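You operate a simulated robot arm through the tools that you are given. There is no shell and no other tool. Be economical: measure what you need, move in short steps, check, and stop when the job is done.

You run a simulated robot arm. Do the job below in one go: nothing can be reset, and whatever is moved stays where it is left.

Task
Put the 6 insert from the top of the long teal bench on the top of the blue bench and the 16 insert on the shelf under the short teal bench. Take the block marked "3" from the top of the long teal bench and leave it on top of the bend roller there. Take the packing pad from the top of the grey table and leave it on the right rubber pad. Put the blue box on the shelf under the long teal bench. Open the teal drawer, take the orange bobbin and leave it in the inside of the teal drawer, then shut the drawer. Take the blue bobbin and leave it in the blue tray on the blue bench. Do these in any order. Set down upright: insert.

Only the result counts: the job must be done as asked and must still hold three seconds after the hand-in. Knocking over, shifting, dropping, spilling or breaking anything else fails it.

Robot
A 7-joint arm with a vacuum gripper on a trunk, on a base that drives. Base frame: it is fixed to the floor where the robot stands at the start and does not move with it; the origin is under the middle of the robot, x ahead of it, y to its left, z up; the surface under the hand at the start is at about z = 80. Units: cm, degrees, N and s.
Its first joint turns from -149.0 to 149.0 degrees. Places, roughly: bend roller [75, -75, 75]; block [100, -25, 75]; blue bobbin (6x6x5 cm) [-160, 150, 80]; blue box (11x8x5 cm) [-110, 100, 80]; blue tray on the blue bench (21x13 cm) [62, 390, 90]; insert [75, 25, 75]; inside of the teal drawer [50, 500, 70]; orange bobbin (6x6x5 cm) [-150, 150, 80]; packing pad (6x13x5 cm) [-100, 130, 80]; right rubber pad (24x24 cm) [-68, -176, 80]; shelf under the long teal bench [50, 0, 20]; shelf under the short teal bench [-110, -180, 20]; teal drawer [40, 500, 70]; top of the blue bench [60, 300, 90]. Payload 1.06 kg.
Tool frame: the origin (TCP) lies in the middle of the cups' lips, and z points out of the cups. The gripper has 1 cup of 2.4 cm across, covering 2.4 by 2.4 cm (tool x, y); the bellows give 0.8 cm. With the vacuum on, a cup seals on a smooth face that it is pressed against (1 to 4 N); it does not hold porous or soft things. The pull reaches 23 N.
Orientation is that of the tool frame in the base frame, as a unit quaternion [x, y, z, w]. With the cups facing straight down, the tool's x points along the base's -x, its y along +y and its z along -z.

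Tools
- The arm moves only by the tool apply_moves. Its argument "steps" is one flat list of numbers, 6 for each row, row after row: the shift along the tool's x, y, z in cm, then the turn, a rotation vector about the tool's x, y, z in degrees. In form: [x, y, z, wx, wy, wz, x, y, z, wx, wy, wz, ...]. A call has 1 to 8 rows; each row shifts and turns the commanded pose from where the row before left it, along the tool's axes as they then stand. "vac" is the vacuum: 1 switches it on, 0 off, set as the call begins (left out, the last holds). Rows are played at 5 a second. More than 5 cm and 8.6 degrees between two rows, or a gripper value outside its range, and nothing of the call is played. Where a pose cannot be reached the arm comes as near as it can. A force on the tool above 40 N (or 10 N above the force at the start of the call, whichever is more), or a blocked arm, ends the call early, and 0.2 s more pass. The pull builds up within a second once a cup has sealed. Time passes only in rows, and 0.2 s behind the last, so rows that do not move give it time. The reply holds the time, the measured pose of the TCP, the force on the tool along the base axes and the pull of the vacuum, in the units named above and with some noise, with the torque about the TCP (base axes, N m) and any sound that the robot's microphone picked up, and new pictures: "pictures" is both (left out), scene, wrist or none.
- Cameras (640 x 400 px; columns grow to the right, rows downward): "scene" is now at [-0.39, 20.74, 150.55]; the picture's right is [0.70, -0.71, 0.00], its down [-0.66, -0.66, -0.36] and it looks along [0.26, 0.25, -0.93] (base axes); focal length 214 px, centre (320, 200). "wrist" rides on the gripper at [7.8, 1.9, -9.6] in the tool frame; the picture's right is [-0.24, 0.97, 0.00], its down [-0.71, -0.17, -0.69] and it looks along [-0.67, -0.16, 0.73] (tool axes); focal length 243 px, centre (320, 200).
- raise_lower(by): slides the trunk up (or, below 0, down) by that many cm; the arm and the scene camera ride with it, the base frame stays. It gives what a move gives, with no picture.
- roll_base(legs): drives the robot by 1 to 6 legs, each [ahead, turn to the left] in cm and degrees, along the robot's own axes; the way and the turn of a leg run together, so that a leg with both is an arc; at most 150 cm and 180 degrees a leg. The arm and the cameras ride along, it lands a little off, and it stops where it bumps. It gives what a move gives, and a new picture of the scene camera.
- aim_head(pan, tilt): turns the head with the scene camera to pan (to the left, within 155 degrees either way) and tilt (down, from -29 to 69), counted from straight ahead of the robot. It gives what a move gives, and a new picture of the scene camera.
- locate(camera, pixels): for up to 12 pixels [column, row] of the newest picture of that camera ("zoom" is the newest enlarged one), the place [x, y, z] in the base frame of the surface seen there, good to about 0.2 cm. It takes no simulated time.
- enlarge(camera, box): a new picture of the part [left, top, right, bottom] of that camera's present view, enlarged. It takes no simulated time.
- hand_in(): hands the job in; it is judged then, once.

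Work in short steps. Measure before you move; look again where a grasp or a placing could have gone wrong, and mend it. You have 322 turns and 360 pictures in all, those below and enlarged ones among them. Switch the vacuum off and draw the arm clear of the work before you hand the job in, unless the task says otherwise.

The tools are called after "Request:" as name(argument=value, ...) on one line, values as JSON. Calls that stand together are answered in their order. apply_moves: Moves the arm, as the interface text tells. Its arguments: {"type":"object","properties":{"steps":{"type":"array"},"vac":{"type":"number"},"pictures":{"type":"string","enum":["both","scene","wrist","none"]}},"required":["steps"]} The other tools are called the same way: raise_lower (by) slides the trunk up or down; roll_base (legs) drives the base; aim_head (pan, tilt) turns the head that bears the scene camera; locate (camera, pixels) gives the place of the surface under pixels of a picture; enlarge (camera, box) takes an enlarged picture of a part of a camera's view; hand_in () hands the job in.

At the start:

```text
t: 0.0
tool_pos: [77.24, -12.14, 113.29]
orientation: [0.0, 1.0, 0.0, 0.0]
contact_force: [0.1, -0.3, 0.4]
wrist_torque: [0.01, -0.01, -0.02]
pull: 0.2
trunk travel left (down, up): [-60.0, 11.0]
robot x, y, heading: [-0.1, 0.09, -0.1]
head pan, tilt: [44.7, 68.8]
```

scene: 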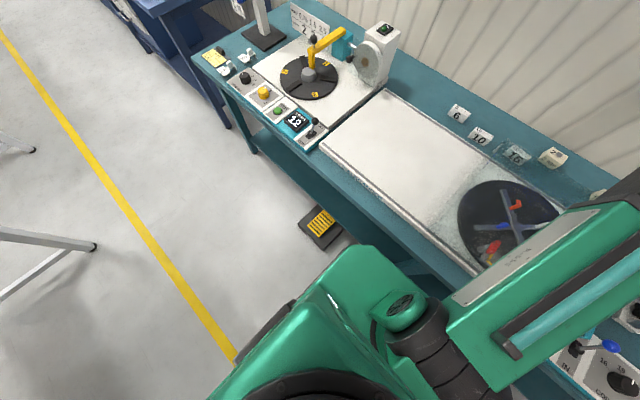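
wrist: 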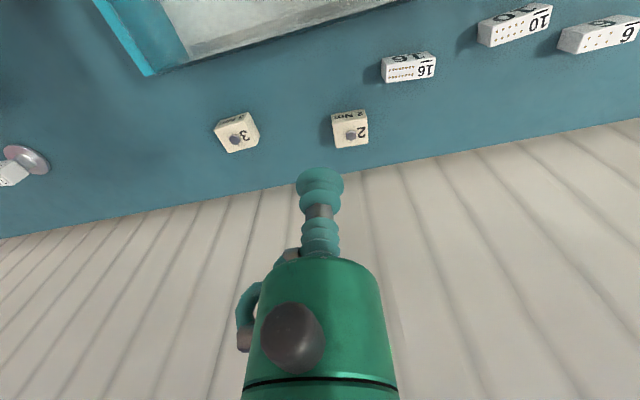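

The wrist view shows inserts 6, 10, 16 and blocks 2, 3. I measure them from both pictures.

Request:
locate(camera="wrist", pixels=[[600, 38], [515, 28], [408, 70], [237, 135], [350, 130], [225, 132], [30, 160], [615, 20], [400, 60]])

Request:
locate(camera="scene", pixels=[[457, 112], [480, 136], [515, 155], [552, 157], [460, 104], [390, 160], [510, 220]])

Request:
aim_head(pan=-45, tilt=50)

Request:
enlarge(camera="wrist", box=[180, 0, 640, 200])

```text
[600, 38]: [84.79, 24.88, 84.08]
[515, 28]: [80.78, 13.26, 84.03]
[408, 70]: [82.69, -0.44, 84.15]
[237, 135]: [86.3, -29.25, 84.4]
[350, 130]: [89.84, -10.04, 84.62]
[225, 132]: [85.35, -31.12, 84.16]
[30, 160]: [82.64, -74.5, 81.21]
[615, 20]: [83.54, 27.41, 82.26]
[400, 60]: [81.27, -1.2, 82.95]
```

```text
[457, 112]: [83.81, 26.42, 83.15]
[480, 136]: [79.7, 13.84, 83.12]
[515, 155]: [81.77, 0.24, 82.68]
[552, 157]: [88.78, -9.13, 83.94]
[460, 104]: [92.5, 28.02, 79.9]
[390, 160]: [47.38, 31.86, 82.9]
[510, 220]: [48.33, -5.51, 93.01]
```

```text
t: 1.6
tool_pos: [77.18, -12.31, 113.26]
orientation: [-0.001, 1.0, 0.0, 0.0]
contact_force: [1.0, 0.2, -0.4]
wrist_torque: [0.0, -0.02, -0.01]
pull: 0.1
trunk travel left (down, up): [-60.0, 11.0]
robot x, y, heading: [0.22, 0.17, -0.1]
head pan, tilt: [-45.0, 50.0]
```

scene: 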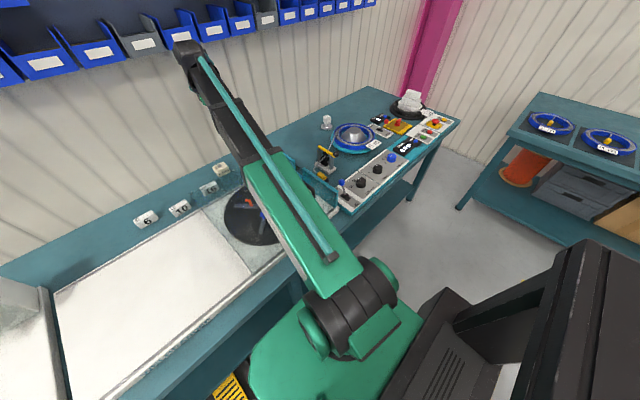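

```text
1.39 times, centred on (410, 100) of wrist
```

zoom: 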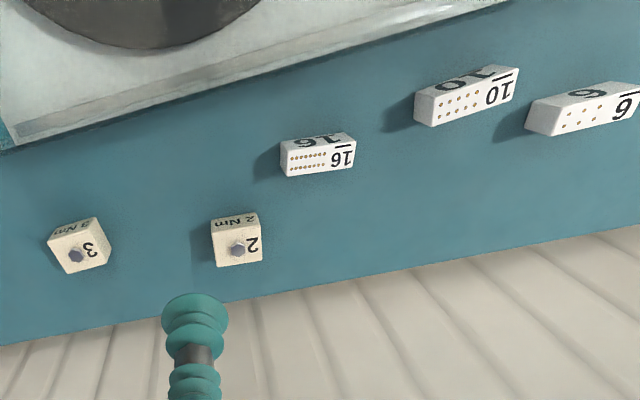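

The block has a bolt on its top and the inserts have holes; I enlarge further to see the faces.

Request:
enlarge(camera="wrist", box=[190, 85, 290, 170])

Request:
enlarge(camera="wrist", box=[540, 0, 640, 70])

Request:
enlarge(camera="wrist", box=[360, 30, 460, 100])

Request:
enlarge(camera="scene", box=[280, 70, 480, 210])

```text
4.71 times, centred on (240, 128) of wrist
```

zoom: 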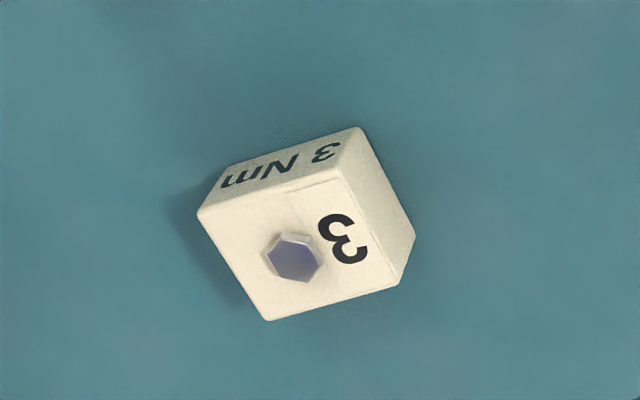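

```text
5.71 times, centred on (590, 35) of wrist
```

zoom: 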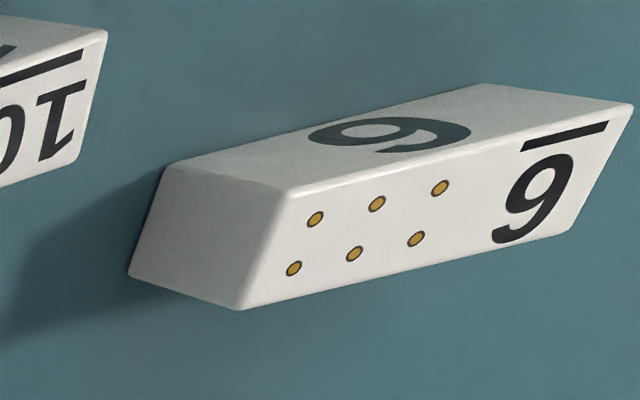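

```text
5.71 times, centred on (410, 65) of wrist
```

zoom: 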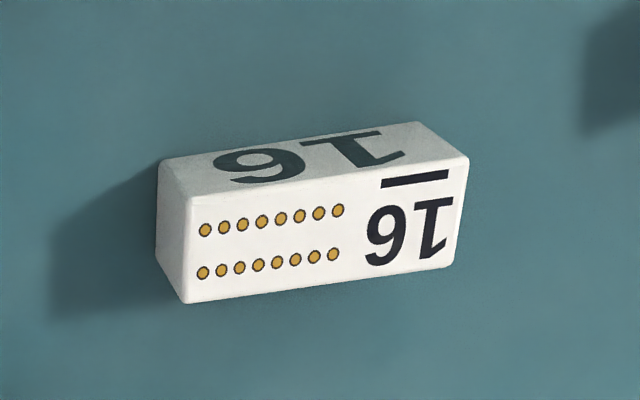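

```text
2.86 times, centred on (380, 140) of scene
```

zoom: 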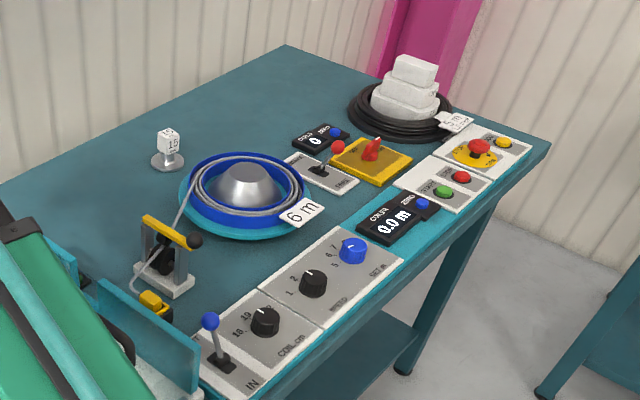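

I measure the block's top and bolt heights, and look at the "15" post and rest of the bench.

Request:
locate(camera="zoom", pixels=[[168, 132], [165, 150], [155, 160], [180, 160], [245, 185], [410, 70], [413, 105], [165, 235], [100, 200], [370, 160]])

Request:
enlarge(camera="wrist", box=[0, 120, 100, 200])

Request:
locate(camera="zoom", pixels=[[60, 200], [200, 190], [10, 200], [250, 200]])

Request:
enlarge(camera="wrist", box=[190, 85, 290, 170])

Request:
locate(camera="zoom", pixels=[[295, 262], [260, 300], [230, 220], [340, 240], [205, 212], [330, 185], [395, 285], [268, 318], [500, 200], [370, 220]])

```text
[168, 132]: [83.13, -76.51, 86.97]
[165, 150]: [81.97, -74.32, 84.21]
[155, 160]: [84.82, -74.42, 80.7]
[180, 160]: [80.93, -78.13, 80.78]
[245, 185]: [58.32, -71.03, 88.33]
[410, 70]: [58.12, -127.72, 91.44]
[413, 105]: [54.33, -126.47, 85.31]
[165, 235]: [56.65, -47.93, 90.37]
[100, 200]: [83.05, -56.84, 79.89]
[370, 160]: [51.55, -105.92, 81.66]
```

```text
5.00 times, centred on (50, 160) of wrist
```

zoom: 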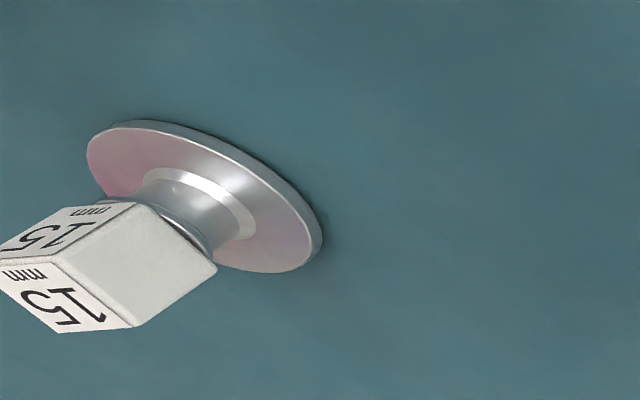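

```text
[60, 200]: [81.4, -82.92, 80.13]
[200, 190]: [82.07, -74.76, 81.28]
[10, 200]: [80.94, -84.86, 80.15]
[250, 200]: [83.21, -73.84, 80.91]
```

```text
4.71 times, centred on (240, 128) of wrist
```

zoom: 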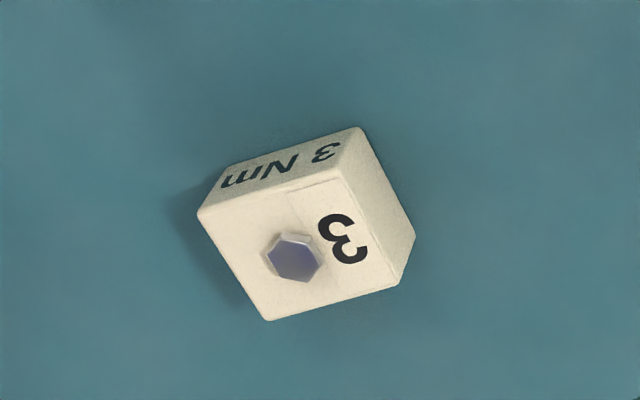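

```text
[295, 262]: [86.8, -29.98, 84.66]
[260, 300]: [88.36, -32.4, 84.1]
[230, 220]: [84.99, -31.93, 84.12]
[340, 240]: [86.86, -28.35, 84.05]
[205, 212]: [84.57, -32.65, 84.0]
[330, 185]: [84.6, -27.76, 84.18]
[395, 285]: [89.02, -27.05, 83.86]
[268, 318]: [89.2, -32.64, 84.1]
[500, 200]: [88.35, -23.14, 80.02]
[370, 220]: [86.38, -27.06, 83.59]
```

The roller with the "15 mm" cap top (z≈87) at about (82.5,-76) seems to be the bend roller. Now I look round the rest of the room.

Request:
aim_head(pan=-110, tilt=25)

Request:
aim_head(pan=150, tilt=25)

Request:
aim_head(pan=80, tilt=20)

```text
t: 3.0
tool_pos: [77.36, -12.21, 113.22]
orientation: [0.0, 1.0, 0.0, 0.0]
contact_force: [-0.8, 0.2, -0.7]
wrist_torque: [-0.02, 0.0, 0.03]
pull: 0.1
trunk travel left (down, up): [-60.0, 11.0]
robot x, y, heading: [0.34, -0.35, -0.0]
head pan, tilt: [-110.0, 25.0]
```

scene: 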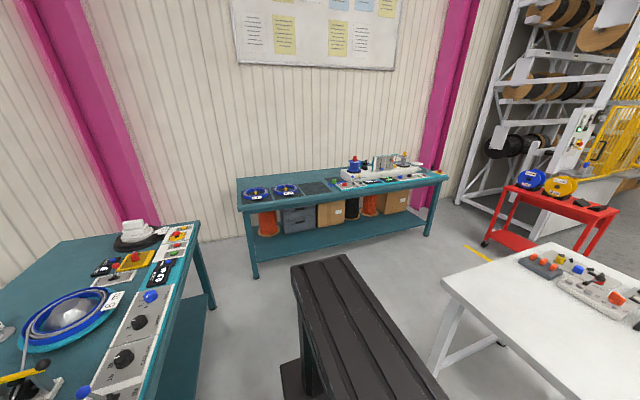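

```text
t: 6.6
tool_pos: [77.29, -12.36, 113.16]
orientation: [0.001, 1.0, 0.0, 0.0]
contact_force: [0.9, -0.2, -0.2]
wrist_torque: [-0.02, 0.0, -0.02]
pull: 0.1
trunk travel left (down, up): [-60.0, 11.0]
robot x, y, heading: [0.03, 0.02, 0.1]
head pan, tilt: [150.0, 25.0]
```

scene: 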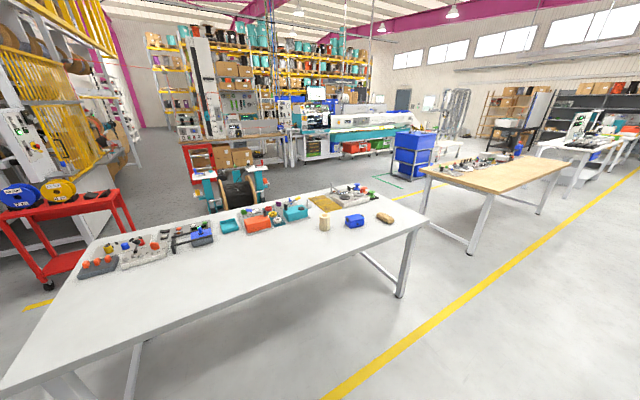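

```text
t: 8.0
tool_pos: [77.24, -12.35, 113.25]
orientation: [0.001, 1.0, 0.0, 0.0]
contact_force: [-0.1, -0.4, -0.8]
wrist_torque: [-0.04, 0.01, 0.01]
pull: 0.1
trunk travel left (down, up): [-60.0, 11.0]
robot x, y, heading: [0.49, -0.13, 0.1]
head pan, tilt: [80.0, 20.0]
```

scene: 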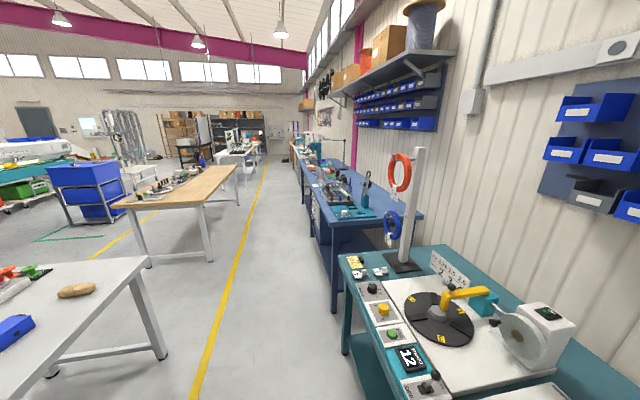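

I zoom on the grey table and the wooden table for the box, pad and bobbins.

Request:
aim_head(pan=130, tilt=25)

Request:
enlarge(camera="scene", box=[60, 180, 300, 330])

Request:
enlarge(camera="scene", box=[280, 120, 480, 260])

```text
t: 9.2
tool_pos: [77.23, -12.36, 113.27]
orientation: [0.0, 1.0, 0.0, 0.0]
contact_force: [0.4, 0.4, 0.6]
wrist_torque: [0.0, 0.03, 0.0]
pull: 0.0
trunk travel left (down, up): [-60.0, 11.0]
robot x, y, heading: [0.25, 0.11, -0.2]
head pan, tilt: [130.0, 25.0]
```

scene: 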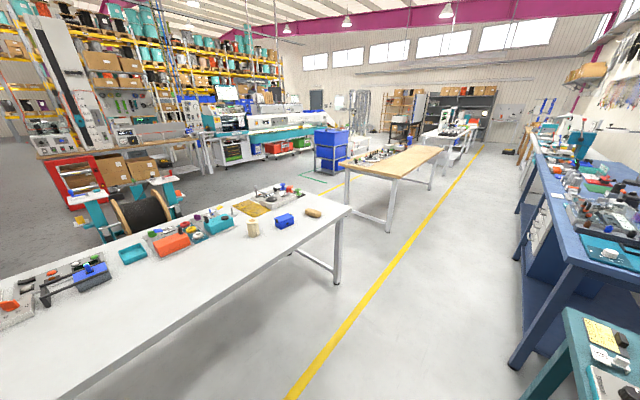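

```text
2.67 times, centred on (180, 255) of scene
```

zoom: 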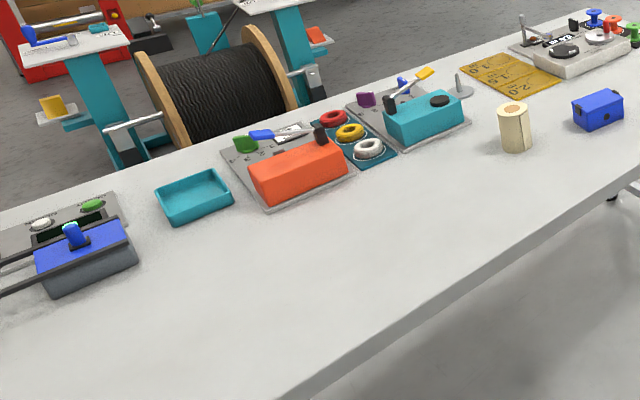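

```text
2.86 times, centred on (380, 190) of scene
```

zoom: 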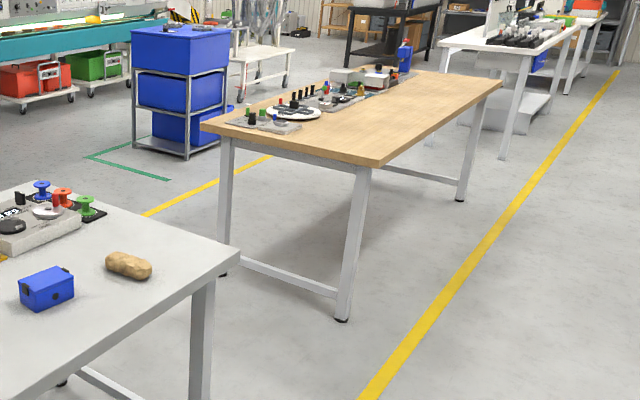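

I locate the blue box, pad and bobbins in this zoom, and take a finer zoom of them.

Request:
locate(camera="zoom", pixels=[[47, 278], [128, 258], [42, 185], [62, 192], [86, 203], [240, 250], [150, 300], [55, 310]])

Request:
enlarge(camera="scene", box=[250, 175, 350, 240])

Request:
locate(camera="scene", pixels=[[348, 210], [70, 395], [130, 350], [20, 270], [240, 230]])

Request:
aim_head(pan=-120, tilt=20)

Request:
enlarge(camera="scene", box=[280, 130, 520, 300])

```text
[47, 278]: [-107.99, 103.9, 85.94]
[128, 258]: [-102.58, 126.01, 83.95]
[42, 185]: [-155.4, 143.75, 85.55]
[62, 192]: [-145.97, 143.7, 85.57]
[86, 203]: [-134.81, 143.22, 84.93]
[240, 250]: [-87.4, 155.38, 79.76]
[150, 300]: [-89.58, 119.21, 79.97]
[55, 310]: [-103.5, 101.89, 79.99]
```

```text
6.15 times, centred on (300, 208) of scene
```

zoom: 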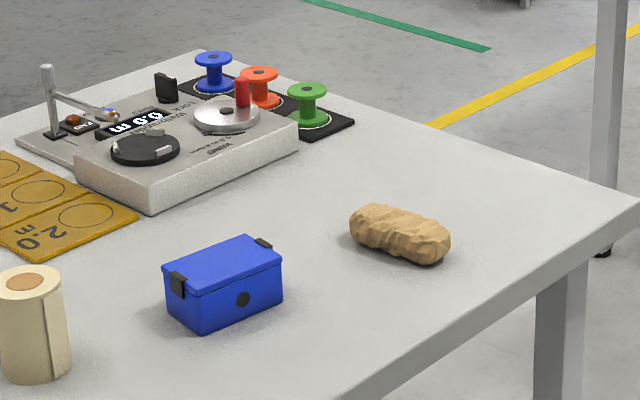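

```text
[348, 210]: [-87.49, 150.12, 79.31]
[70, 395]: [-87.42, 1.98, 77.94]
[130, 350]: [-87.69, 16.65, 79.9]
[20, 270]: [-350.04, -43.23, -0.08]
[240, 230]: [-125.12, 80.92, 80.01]
```

```text
t: 12.7
tool_pos: [77.36, -12.44, 113.2]
orientation: [0.0, 1.0, 0.001, 0.0]
contact_force: [0.0, 0.5, -0.2]
wrist_torque: [0.03, 0.01, -0.01]
pull: 0.0
trunk travel left (down, up): [-60.0, 11.0]
robot x, y, heading: [-0.24, -0.47, 0.1]
head pan, tilt: [-120.0, 20.0]
```

scene: 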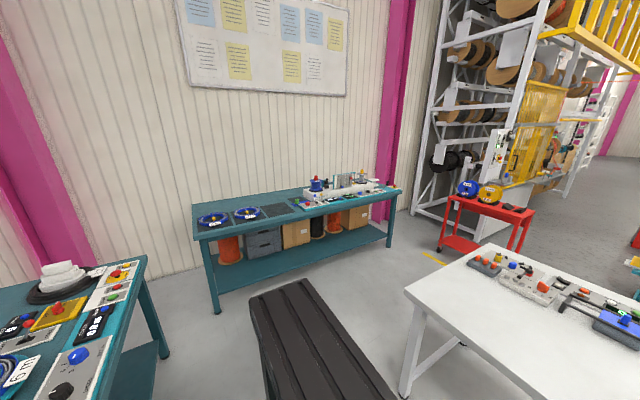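

```text
2.35 times, centred on (400, 215) of scene
```

zoom: 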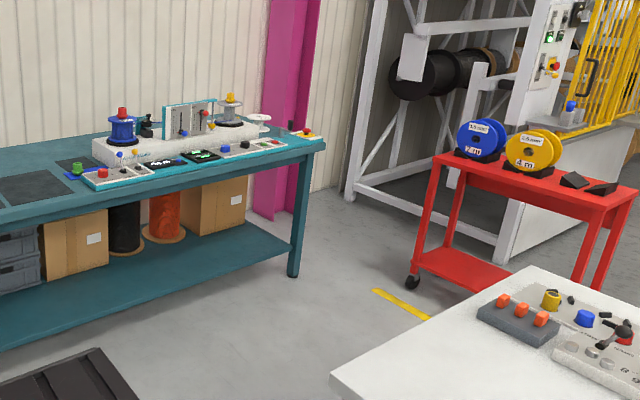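

I locate the short teal bench's corners, the pads and the shelf.

Request:
locate(camera="scene", pixels=[[212, 220], [247, 213], [278, 209], [295, 204], [213, 313], [388, 246], [200, 240], [392, 188], [290, 270], [330, 255], [225, 285], [350, 240]])

Request:
enlarge(camera="scene", box=[185, 175, 345, 300])

```text
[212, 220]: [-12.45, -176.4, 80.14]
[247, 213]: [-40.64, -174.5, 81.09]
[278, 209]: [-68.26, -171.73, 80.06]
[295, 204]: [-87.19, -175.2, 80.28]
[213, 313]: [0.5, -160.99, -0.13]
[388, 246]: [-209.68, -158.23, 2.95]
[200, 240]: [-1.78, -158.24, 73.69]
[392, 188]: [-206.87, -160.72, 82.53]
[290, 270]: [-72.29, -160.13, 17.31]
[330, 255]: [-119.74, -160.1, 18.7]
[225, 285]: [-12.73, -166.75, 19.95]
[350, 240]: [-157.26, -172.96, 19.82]
```

```text
3.20 times, centred on (265, 238) of scene
```

zoom: 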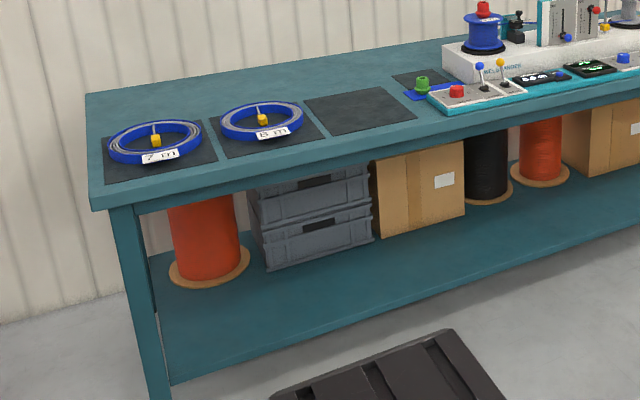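

I check what the dark ridged thing beside the robot is.

Request:
locate(camera="scene", pixels=[[300, 300], [260, 310], [310, 360], [340, 380], [275, 390], [420, 320]])

Request:
aim_head(pan=-100, tilt=69)

Request:
aim_head(pan=-20, tilt=65)

```text
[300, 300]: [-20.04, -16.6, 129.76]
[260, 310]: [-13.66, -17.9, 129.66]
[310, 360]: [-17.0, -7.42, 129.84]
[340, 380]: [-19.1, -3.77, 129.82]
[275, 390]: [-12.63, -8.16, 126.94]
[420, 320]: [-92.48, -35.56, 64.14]
```

```text
t: 13.9
tool_pos: [77.27, -12.27, 113.25]
orientation: [0.0, 1.0, 0.0, 0.0]
contact_force: [0.6, -0.1, 0.0]
wrist_torque: [0.0, 0.03, 0.0]
pull: 0.0
trunk travel left (down, up): [-60.0, 11.0]
robot x, y, heading: [-0.01, 0.13, 0.2]
head pan, tilt: [-100.0, 68.8]
```

scene: 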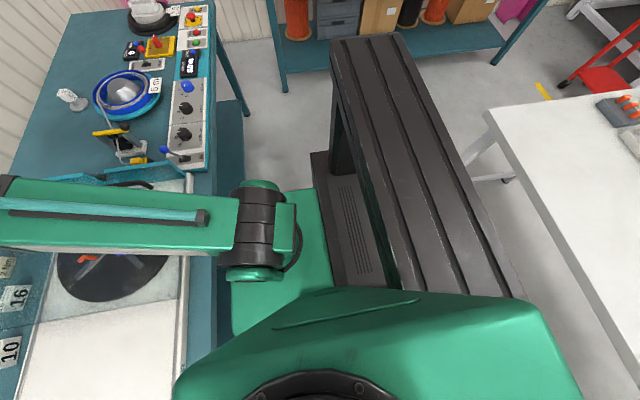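

```text
t: 15.4
tool_pos: [77.42, -12.27, 113.24]
orientation: [-0.001, 1.0, 0.001, 0.0]
contact_force: [0.3, 0.1, 0.0]
wrist_torque: [-0.01, 0.01, 0.03]
pull: 0.0
trunk travel left (down, up): [-60.0, 11.0]
robot x, y, heading: [0.1, -0.15, -0.0]
head pan, tilt: [-20.0, 65.0]
```

scene: 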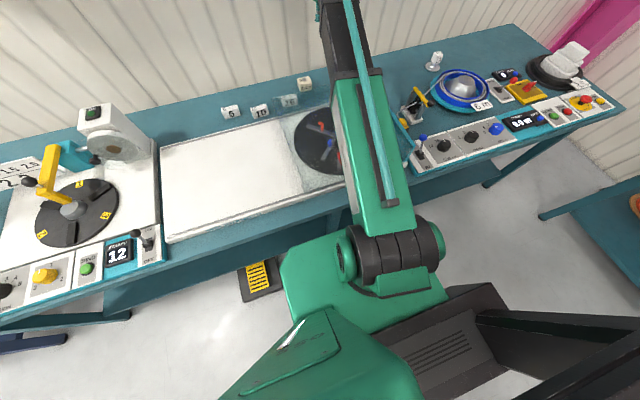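

That is the robot's own trunk. I check the bench's front edge and the pedal before driving.

Request:
locate(camera="scene", pixels=[[240, 230], [560, 140], [200, 250], [262, 285], [310, 200], [435, 55], [436, 62], [410, 105], [150, 330], [480, 180]])

Request:
enlarge(camera="scene", box=[390, 30, 530, 120])

```text
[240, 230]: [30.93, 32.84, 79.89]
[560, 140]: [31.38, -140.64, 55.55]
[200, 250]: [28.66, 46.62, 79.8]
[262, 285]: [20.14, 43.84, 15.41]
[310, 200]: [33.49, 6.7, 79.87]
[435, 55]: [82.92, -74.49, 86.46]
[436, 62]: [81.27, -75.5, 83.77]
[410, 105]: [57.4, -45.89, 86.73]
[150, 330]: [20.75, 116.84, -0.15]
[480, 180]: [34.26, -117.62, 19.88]
```

```text
4.44 times, centred on (460, 75) of scene
```

zoom: 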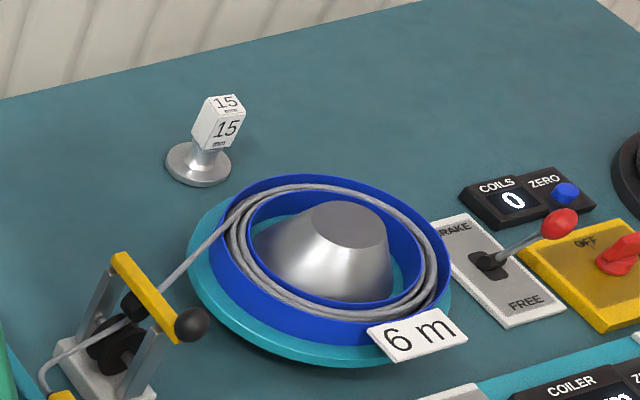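

I drive: back 25, right 90, ahead 53, left 90, ahead 25, to stand at about (0,-53) where both block and roller are reachable.

Request:
roll_base(legs=[[-25, 0], [0, -90], [53, 0], [0, 90], [25, 0]])

```text
t: 29.0
tool_pos: [76.98, -65.3, 113.17]
orientation: [-0.001, 1.0, 0.0, 0.0]
contact_force: [0.5, 0.8, -0.8]
wrist_torque: [0.01, 0.0, 0.0]
pull: 0.0
trunk travel left (down, up): [-60.0, 11.0]
robot x, y, heading: [-0.07, -52.73, 0.0]
head pan, tilt: [-20.0, 65.0]
```

scene: 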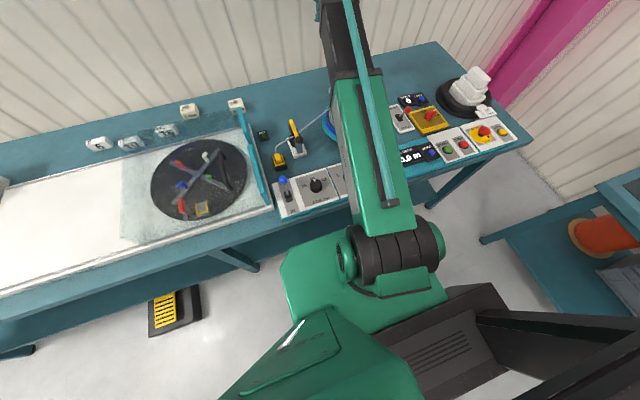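

Now I move the tool over the block for a closer view.

Request:
apply_moves(steps=[-1, 4.5, 0, 0, 0, 0, -1, 4.5, 0, 0, 0, 0, -1, 4.5, 0, 0, 0, 0, -1, 4.5, 0, 0, 0, 0, -1, 4.5, 2, 0, 0, 0, -1, 4.5, 4, 0, 0, 0, -1, 4.5, 4, 0, 0, 0, -1, 3.8, 4, 0, 0, 0], pictures="wrist")

```text
refused: row 5 steps farther than a row can; nothing moved
```

The rows were too long; I shorten them.

Request:
apply_moves(steps=[-1, 4.5, 0, 0, 0, 0, -1, 4.5, 0, 0, 0, 0, -1, 4.5, 0, 0, 0, 0, -1, 4.5, 0, 0, 0, 0, -1, 4.5, 1, 0, 0, 0, -1, 4.5, 1, 0, 0, 0, -1, 4.5, 1, 0, 0, 0, -1, 3.8, 2.5, 0, 0, 0], pictures="none")

Request:
apply_moves(steps=[0, 0, 5, 0, 0, 0, 0, 0, 3, 0, 0, 0], pictures="wrist")

Request:
enlarge(camera="wrist", box=[240, 40, 400, 140])

```text
t: 30.8
tool_pos: [84.92, -29.89, 107.74]
orientation: [0.0, 1.0, 0.001, 0.0]
contact_force: [-0.1, 0.5, -0.2]
wrist_torque: [0.02, 0.01, 0.03]
pull: 0.0
trunk travel left (down, up): [-60.0, 11.0]
robot x, y, heading: [-0.51, -53.29, 0.0]
head pan, tilt: [-20.0, 65.0]
```

```text
t: 31.4
tool_pos: [84.89, -29.9, 99.67]
orientation: [0.0, 1.0, 0.0, 0.001]
contact_force: [0.5, 0.0, -0.3]
wrist_torque: [0.0, 0.05, 0.0]
pull: 0.1
trunk travel left (down, up): [-60.0, 11.0]
robot x, y, heading: [-0.1, -52.78, 0.1]
head pan, tilt: [-20.0, 65.0]
```

wrist: 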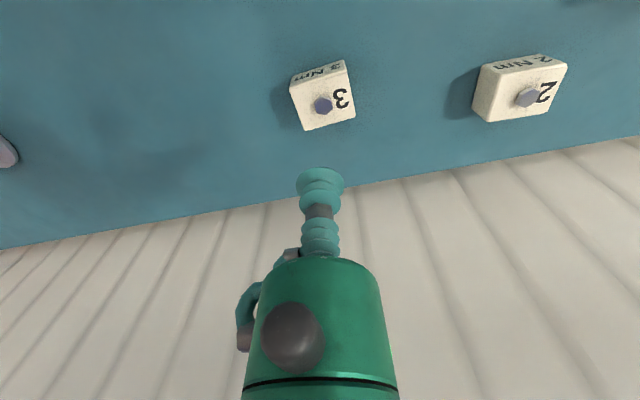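

```text
4.00 times, centred on (320, 90) of wrist
```

zoom: 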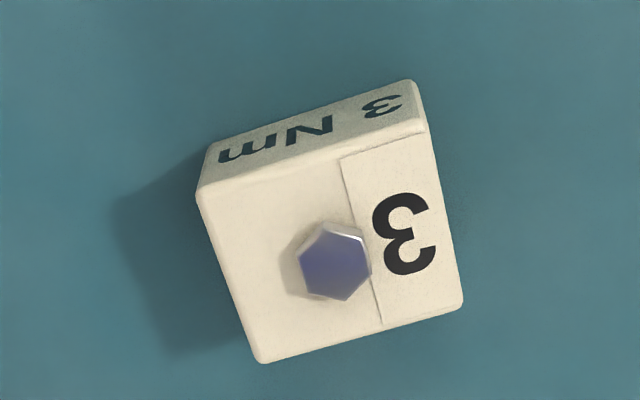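

Request:
locate(camera="zoom", pixels=[[205, 190], [422, 130], [460, 305], [262, 360], [300, 262], [370, 265], [335, 225], [335, 300], [225, 210], [410, 230], [210, 170], [290, 330]])

```text
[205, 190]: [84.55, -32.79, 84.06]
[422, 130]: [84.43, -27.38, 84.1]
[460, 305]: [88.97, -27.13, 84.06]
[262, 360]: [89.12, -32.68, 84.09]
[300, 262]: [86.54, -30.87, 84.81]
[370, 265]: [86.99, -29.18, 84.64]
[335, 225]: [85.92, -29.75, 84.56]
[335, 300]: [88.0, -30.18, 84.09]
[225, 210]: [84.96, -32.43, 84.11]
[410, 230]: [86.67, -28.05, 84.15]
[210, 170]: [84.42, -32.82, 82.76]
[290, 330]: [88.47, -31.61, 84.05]
```

The top plate is 4.6×5.5 cm with a raised bolt in the middle; I'll try the free corner at (85.55,-31.55) with the vacuum on, approaching gently.

Request:
apply_moves(steps=[-0.6, -1.65, 4, 0, 0, 0, 0, 0, 5, 0, 0, 0, 0, 0, 4, 0, 0, 0, 0, 0, 1.2, 0, 0, 0], vac=1, pictures="wrist")

```text
t: 32.4
tool_pos: [85.66, -31.38, 85.22]
orientation: [0.0, 1.0, -0.001, 0.0]
contact_force: [0.5, -1.0, 0.3]
wrist_torque: [-0.03, 0.02, 0.02]
pull: 0.0
trunk travel left (down, up): [-60.0, 11.0]
robot x, y, heading: [-0.25, -52.8, -0.2]
head pan, tilt: [-20.0, 65.0]
```

wrist: 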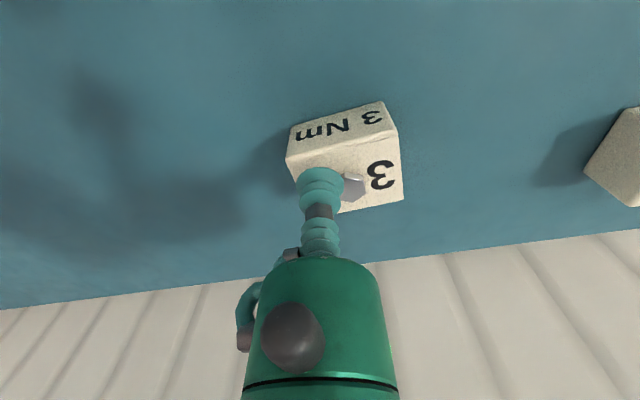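

The cup hovers ~1 cm above the corner beside the bolt. I lower to contact in small steps.

Request:
apply_moves(steps=[-0.05, 0.1, 0.6, 0, 0, 0, 0, 0, 0.4, 0, 0, 0, 0, 0, 0.2, 0, 0, 0, 0, 0, 0, 0, 0, 0, 0, 0, 0, 0, 0, 0, 0, 0, 0, 0, 0, 0], pictures="wrist")

```text
t: 33.8
tool_pos: [85.56, -31.45, 84.14]
orientation: [0.001, 1.0, 0.001, 0.0]
contact_force: [0.8, -0.4, 0.0]
wrist_torque: [-0.01, 0.04, 0.01]
pull: 23.5
trunk travel left (down, up): [-60.0, 11.0]
robot x, y, heading: [-0.31, -52.83, 0.1]
head pan, tilt: [-20.0, 65.0]
```

wrist: 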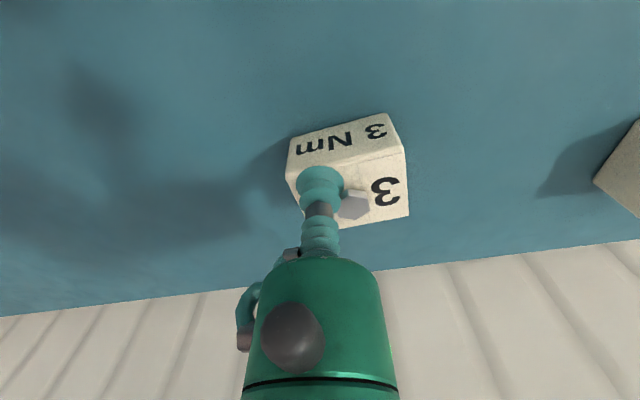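

Sealed with full pull. I lift it.

Request:
apply_moves(steps=[0, 0, -1, 0, 0, 0, 0, 0, -3, 0, 0, 0, 0, 0, -4, 0, 0, 0, 0, 0, -4, 0, 0, 0], pictures="wrist")

```text
t: 34.8
tool_pos: [85.54, -31.42, 96.44]
orientation: [0.0, 1.0, 0.001, 0.0]
contact_force: [-0.6, -0.2, -1.5]
wrist_torque: [-0.02, -0.01, 0.01]
pull: 22.4
trunk travel left (down, up): [-60.0, 11.0]
robot x, y, heading: [-0.4, -53.1, 0.1]
head pan, tilt: [-20.0, 65.0]
```

wrist: 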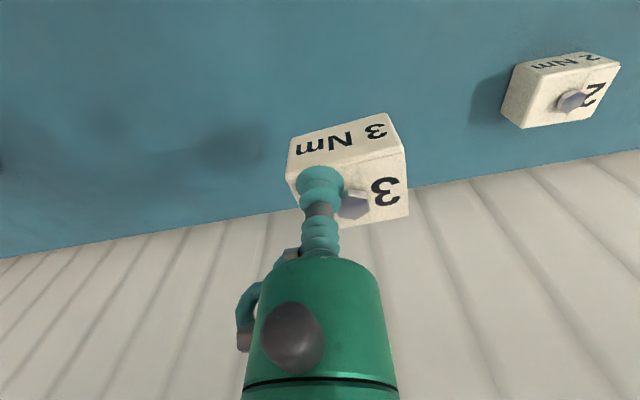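

Held. I move along y toward the roller to measure its top.

Request:
apply_moves(steps=[0, -4.5, -1, 0, 0, 0, 0, -5, 0, 0, 0, 0, 0, -5, 0, 0, 0, 0, 0, -5, 0, 0, 0, 0, 0, -5, 0, 0, 0, 0, 0, -5, 0, 0, 0, 0], pictures="wrist")

```text
t: 36.2
tool_pos: [85.88, -61.44, 97.29]
orientation: [-0.001, 1.0, 0.0, 0.0]
contact_force: [-0.2, -0.3, -1.6]
wrist_torque: [-0.04, 0.01, -0.03]
pull: 22.7
trunk travel left (down, up): [-60.0, 11.0]
robot x, y, heading: [-0.68, -52.78, 0.0]
head pan, tilt: [-20.0, 65.0]
```

wrist: 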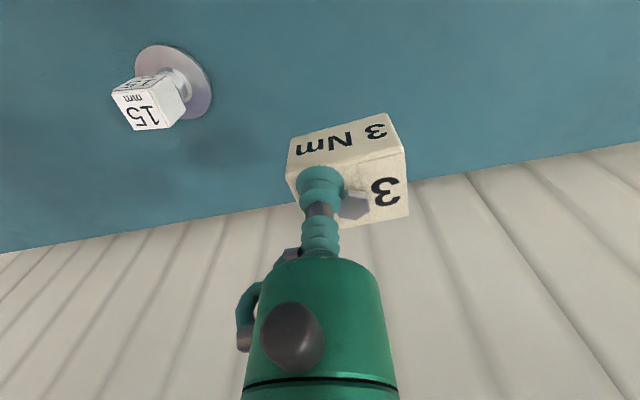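

I enlarge the roller's cap and measure it.

Request:
enlarge(camera="wrist", box=[100, 35, 220, 140])

Request:
locate(camera="wrist", pixels=[[145, 115], [122, 100], [126, 128], [180, 121], [172, 92], [158, 110], [200, 90], [117, 92]])

```text
3.81 times, centred on (160, 88) of wrist
```

zoom: 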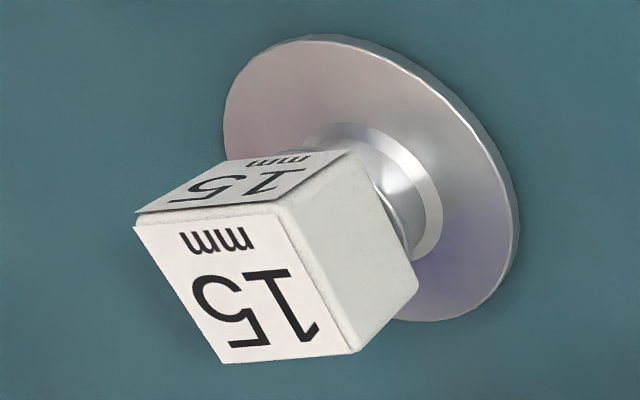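

```text
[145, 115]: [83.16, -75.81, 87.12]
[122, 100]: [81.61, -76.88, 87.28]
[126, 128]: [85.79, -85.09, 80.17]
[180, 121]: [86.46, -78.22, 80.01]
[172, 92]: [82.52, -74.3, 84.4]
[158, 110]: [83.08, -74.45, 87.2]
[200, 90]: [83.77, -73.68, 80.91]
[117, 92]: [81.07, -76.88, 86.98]
```

Request:
locate(camera="zoom", pixels=[[142, 230], [275, 212], [350, 347], [228, 355], [240, 280], [230, 190], [330, 250]])

```text
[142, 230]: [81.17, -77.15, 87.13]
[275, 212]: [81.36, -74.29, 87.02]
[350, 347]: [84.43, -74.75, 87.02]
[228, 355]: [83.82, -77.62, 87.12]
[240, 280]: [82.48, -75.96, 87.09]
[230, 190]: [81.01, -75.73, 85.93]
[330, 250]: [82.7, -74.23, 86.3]
```

Cap top is at z 87.1, centre (82.7,-75.95). With the block centre offset (+1.2,+1.5) from the TCP I go to (81.5,-77.45) and lower to about z 91.6.

Request:
apply_moves(steps=[1.1, -4, 0, 0, 0, 0, 1.1, -4, 0, 0, 0, 0, 1.1, -4, 0, 0, 0, 0, 1, -4, 0, 0, 0, 0, 0, 0, 3, 0, 0, 0, 0, 0, 2, 0, 0, 0], pictures="both")

Request:
aim_head(pan=-30, tilt=40)

```text
t: 37.6
tool_pos: [81.43, -76.83, 92.41]
orientation: [-0.001, 1.0, 0.0, 0.0]
contact_force: [0.5, 0.1, -2.5]
wrist_torque: [-0.06, -0.02, -0.01]
pull: 22.5
trunk travel left (down, up): [-60.0, 11.0]
robot x, y, heading: [-0.27, -52.39, -0.1]
head pan, tilt: [-20.0, 65.0]
```

scene: 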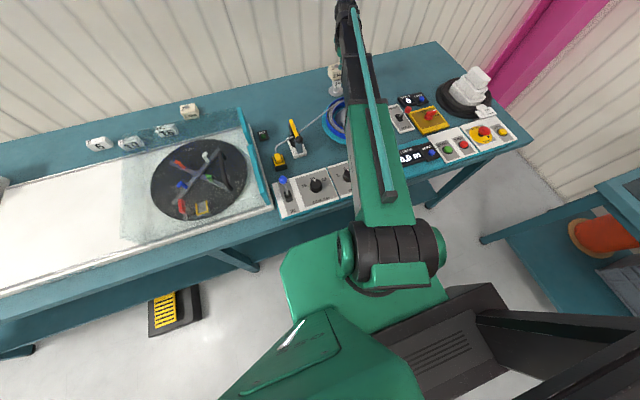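
wrist: 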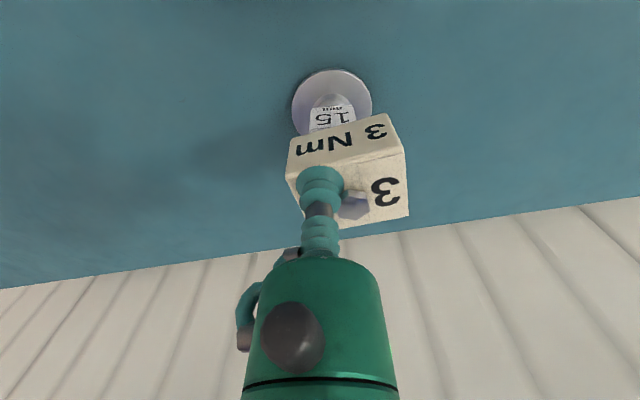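

```text
t: 38.5
tool_pos: [81.42, -76.82, 92.37]
orientation: [0.001, 1.0, -0.001, 0.0]
contact_force: [0.5, 0.3, -0.8]
wrist_torque: [-0.01, 0.03, 0.0]
pull: 22.4
trunk travel left (down, up): [-60.0, 11.0]
robot x, y, heading: [-0.12, -53.06, 0.0]
head pan, tilt: [-30.0, 40.0]
```

scene: 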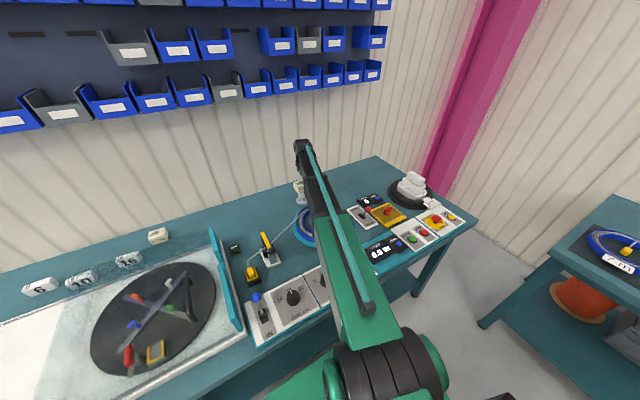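

TCP y is 0.6 short; I correct and lower.

Request:
apply_moves(steps=[0, -0.6, 0, 0, 0, 0, 0, 0, 0.6, 0, 0, 0, 0, 0, 0.4, 0, 0, 0, 0, 0, 0, 0, 0, 0], pictures="wrist")

Request:
enlarge(camera="wrist", box=[260, 50, 420, 230])

```text
t: 39.5
tool_pos: [81.39, -77.5, 91.43]
orientation: [0.0, 1.0, 0.0, 0.0]
contact_force: [-0.4, 0.1, -1.2]
wrist_torque: [-0.01, 0.04, 0.03]
pull: 22.9
trunk travel left (down, up): [-60.0, 11.0]
robot x, y, heading: [-0.0, -52.8, 0.2]
head pan, tilt: [-30.0, 40.0]
```

wrist: 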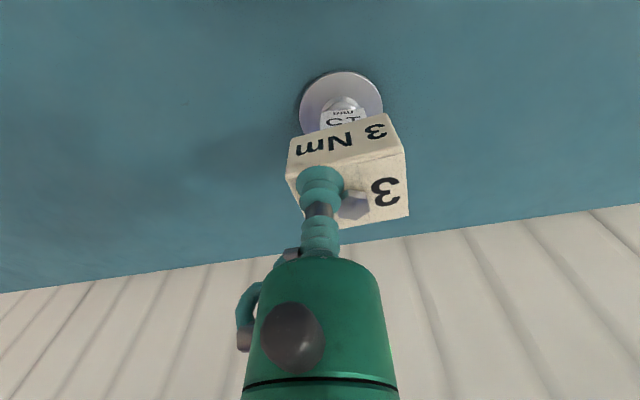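

```text
2.22 times, centred on (340, 140) of wrist
```

zoom: 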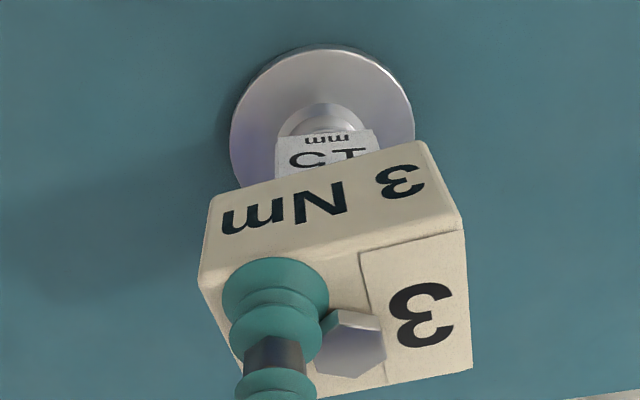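

Good alignment; force still shows just the weight. I lower a little more.

Request:
apply_moves(steps=[0, 0, 0.25, 0, 0, 0, 0, 0, 0, 0, 0, 0], pictures="none")

```text
t: 40.1
tool_pos: [81.41, -77.4, 91.13]
orientation: [0.001, 1.0, 0.0, 0.001]
contact_force: [-1.0, -0.3, -1.4]
wrist_torque: [-0.01, 0.02, -0.03]
pull: 23.6
trunk travel left (down, up): [-60.0, 11.0]
robot x, y, heading: [-0.22, -53.02, -0.2]
head pan, tilt: [-30.0, 40.0]
```

Request:
apply_moves(steps=[0, 0, 0.15, 0, 0, 0, 0, 0, 0, 0, 0, 0], pictures="none")

```text
t: 40.7
tool_pos: [81.35, -77.47, 91.01]
orientation: [-0.001, 1.0, 0.0, 0.0]
contact_force: [0.8, 0.1, 4.2]
wrist_torque: [0.02, -0.05, -0.01]
pull: 22.9
trunk travel left (down, up): [-60.0, 11.0]
robot x, y, heading: [-0.75, -53.33, -0.1]
head pan, tilt: [-30.0, 40.0]
```

Contact at 4 N. I switch off and wait, then rise.

Request:
apply_moves(steps=[0, 0, 0, 0, 0, 0, 0, 0, 0, 0, 0, 0, 0, 0, 0, 0, 0, 0, 0, 0, 0, 0, 0, 0, 0, 0, -0.5, 0, 0, 0, 0, 0, -2, 0, 0, 0, 0, 0, -4, 0, 0, 0], vac=0, pictures="wrist")

```text
t: 42.3
tool_pos: [81.35, -77.33, 97.43]
orientation: [0.0, 1.0, 0.0, 0.0]
contact_force: [0.2, -0.2, -0.3]
wrist_torque: [0.0, 0.01, -0.01]
pull: 0.1
trunk travel left (down, up): [-60.0, 11.0]
robot x, y, heading: [-0.27, -52.8, -0.0]
head pan, tilt: [-30.0, 40.0]
```

wrist: 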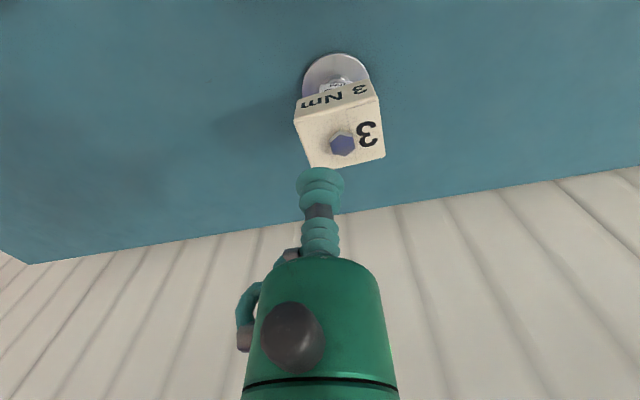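

Block sits on the roller. Next the 16 insert: I raise the tool and drive to y≈-23.

Request:
apply_moves(steps=[0, 0, -5, 0, 0, 0, 0, 2, -4, 0, 0, 0, 0, 5, 0, 0, 0, 0, 0, 5, 0, 0, 0, 0, 0, 5, 0, 0, 0, 0, 0, 5, 0, 0, 0, 0, 0, 2, -4, 0, 0, 0], pictures="none")

Request:
roll_base(legs=[[-25, 0], [0, 90], [30, 0], [0, -90], [25, 0]])

```text
t: 43.9
tool_pos: [81.21, -53.5, 110.6]
orientation: [0.0, 1.0, 0.0, 0.0]
contact_force: [-0.6, -0.2, 0.4]
wrist_torque: [0.05, -0.04, -0.03]
pull: 0.0
trunk travel left (down, up): [-60.0, 11.0]
robot x, y, heading: [-0.29, -53.02, -0.2]
head pan, tilt: [-30.0, 40.0]
```

```text
t: 56.4
tool_pos: [81.01, -18.92, 110.52]
orientation: [-0.022, 1.0, 0.001, 0.0]
contact_force: [0.6, 0.2, 0.0]
wrist_torque: [-0.01, 0.03, -0.01]
pull: 0.0
trunk travel left (down, up): [-60.0, 11.0]
robot x, y, heading: [-0.87, -21.63, 2.7]
head pan, tilt: [-30.0, 40.0]
```

scene: 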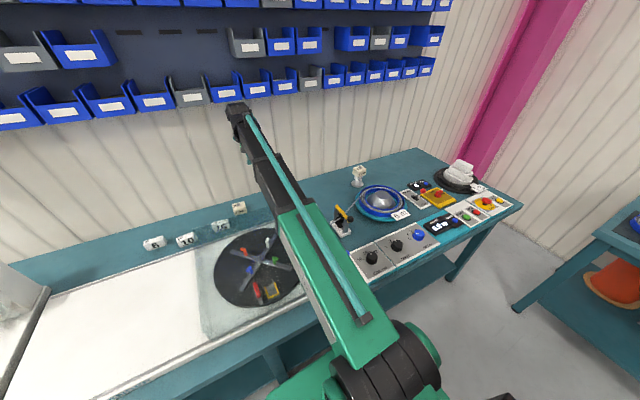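

I move over the 16 insert with a view at lower height.

Request:
apply_moves(steps=[-0.5, 4.5, 0, 0, 0, 0, -0.5, 4.5, 0, 0, 0, 0, -0.5, 4.5, 1, 0, 0, 0, -0.5, 4.5, 1, 0, 0, 0, 0, 0.5, 4.5, 0, 0, 0, 0, 0, 4, 0, 0, 0], pictures="wrist")

Request:
enlarge(camera="wrist", box=[220, 30, 420, 150])

```text
t: 57.8
tool_pos: [82.19, -0.47, 100.18]
orientation: [-0.021, 1.0, 0.0, 0.0]
contact_force: [0.0, -0.5, -0.7]
wrist_torque: [-0.02, 0.03, -0.01]
pull: 0.2
trunk travel left (down, up): [-60.0, 11.0]
robot x, y, heading: [-0.2, -21.83, 2.5]
head pan, tilt: [-30.0, 40.0]
```

wrist: 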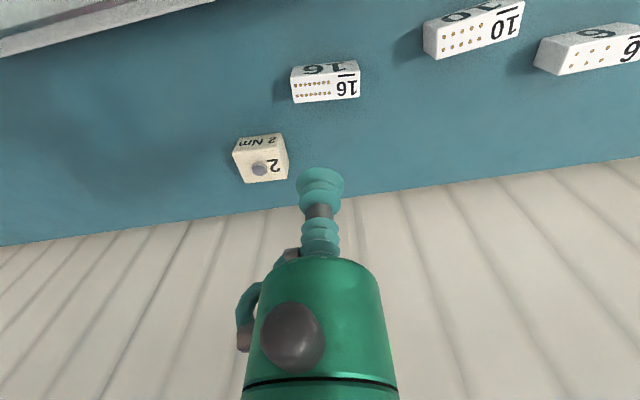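

```text
3.20 times, centred on (320, 90) of wrist
```

zoom: 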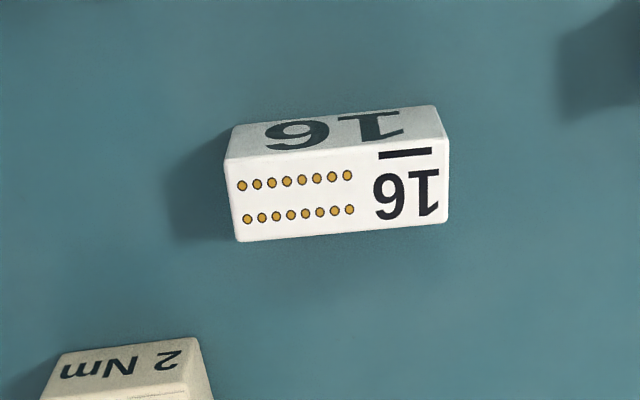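

Request:
locate(camera="zoom", pixels=[[230, 165], [443, 145], [445, 218], [240, 238], [340, 190], [270, 200], [410, 195], [300, 180], [240, 130], [435, 110]])

```text
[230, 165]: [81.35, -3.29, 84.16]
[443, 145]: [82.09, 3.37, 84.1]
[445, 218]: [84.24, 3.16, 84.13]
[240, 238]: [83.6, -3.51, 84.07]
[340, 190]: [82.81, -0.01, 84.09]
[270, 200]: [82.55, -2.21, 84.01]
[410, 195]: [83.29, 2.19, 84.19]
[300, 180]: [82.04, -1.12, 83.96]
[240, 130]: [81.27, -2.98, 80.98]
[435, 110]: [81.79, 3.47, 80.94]
```

The top is only ~2.3 cm wide, 6.7 long, centre (82.82,-0.07,84.1). I centre the cup carefully and approach with vacuum.

Request:
apply_moves(steps=[-0.61, 0.42, 4, 0, 0, 0, 0, 0, 5, 0, 0, 0, 0, 0, 4, 0, 0, 0, 0, 0, 1.5, 0, 0, 0], vac=1, pictures="wrist")

```text
t: 58.8
tool_pos: [82.99, -0.03, 85.68]
orientation: [-0.022, 1.0, 0.0, 0.001]
contact_force: [-0.2, -0.5, 0.1]
wrist_torque: [0.02, 0.01, -0.02]
pull: 0.0
trunk travel left (down, up): [-60.0, 11.0]
robot x, y, heading: [-0.41, -21.99, 2.5]
head pan, tilt: [-30.0, 40.0]
```

wrist: 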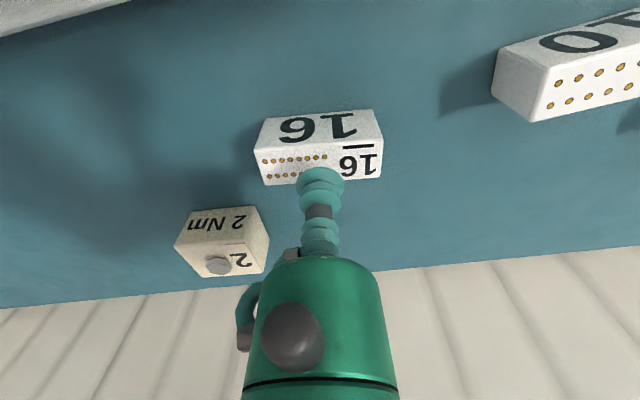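

Request:
apply_moves(steps=[0.1, 0, 0.9, 0, 0, 0, 0, 0, 0.5, 0, 0, 0, 0, 0, 0.3, 0, 0, 0, 0, 0, 0, 0, 0, 0, 0, 0, 0, 0, 0, 0, 0, 0, 0, 0, 0, 0], pictures="wrist")

```text
t: 59.7
tool_pos: [82.94, 0.0, 84.25]
orientation: [-0.021, 1.0, 0.001, -0.001]
contact_force: [5.9, 0.2, 9.7]
wrist_torque: [0.06, 1.5, -0.05]
pull: 22.9
trunk travel left (down, up): [-60.0, 11.0]
robot x, y, heading: [-0.32, -21.8, 2.4]
head pan, tilt: [-30.0, 40.0]
stopped in row 4: the force on the tool passed its limit at 43 N (the readings are from after the stop); the commanded pose is now the measured one
```

wrist: 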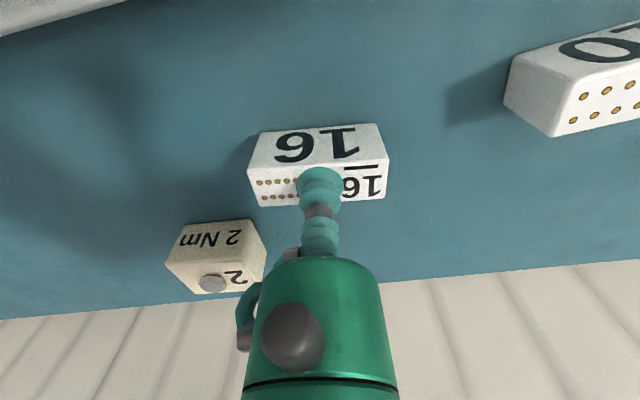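

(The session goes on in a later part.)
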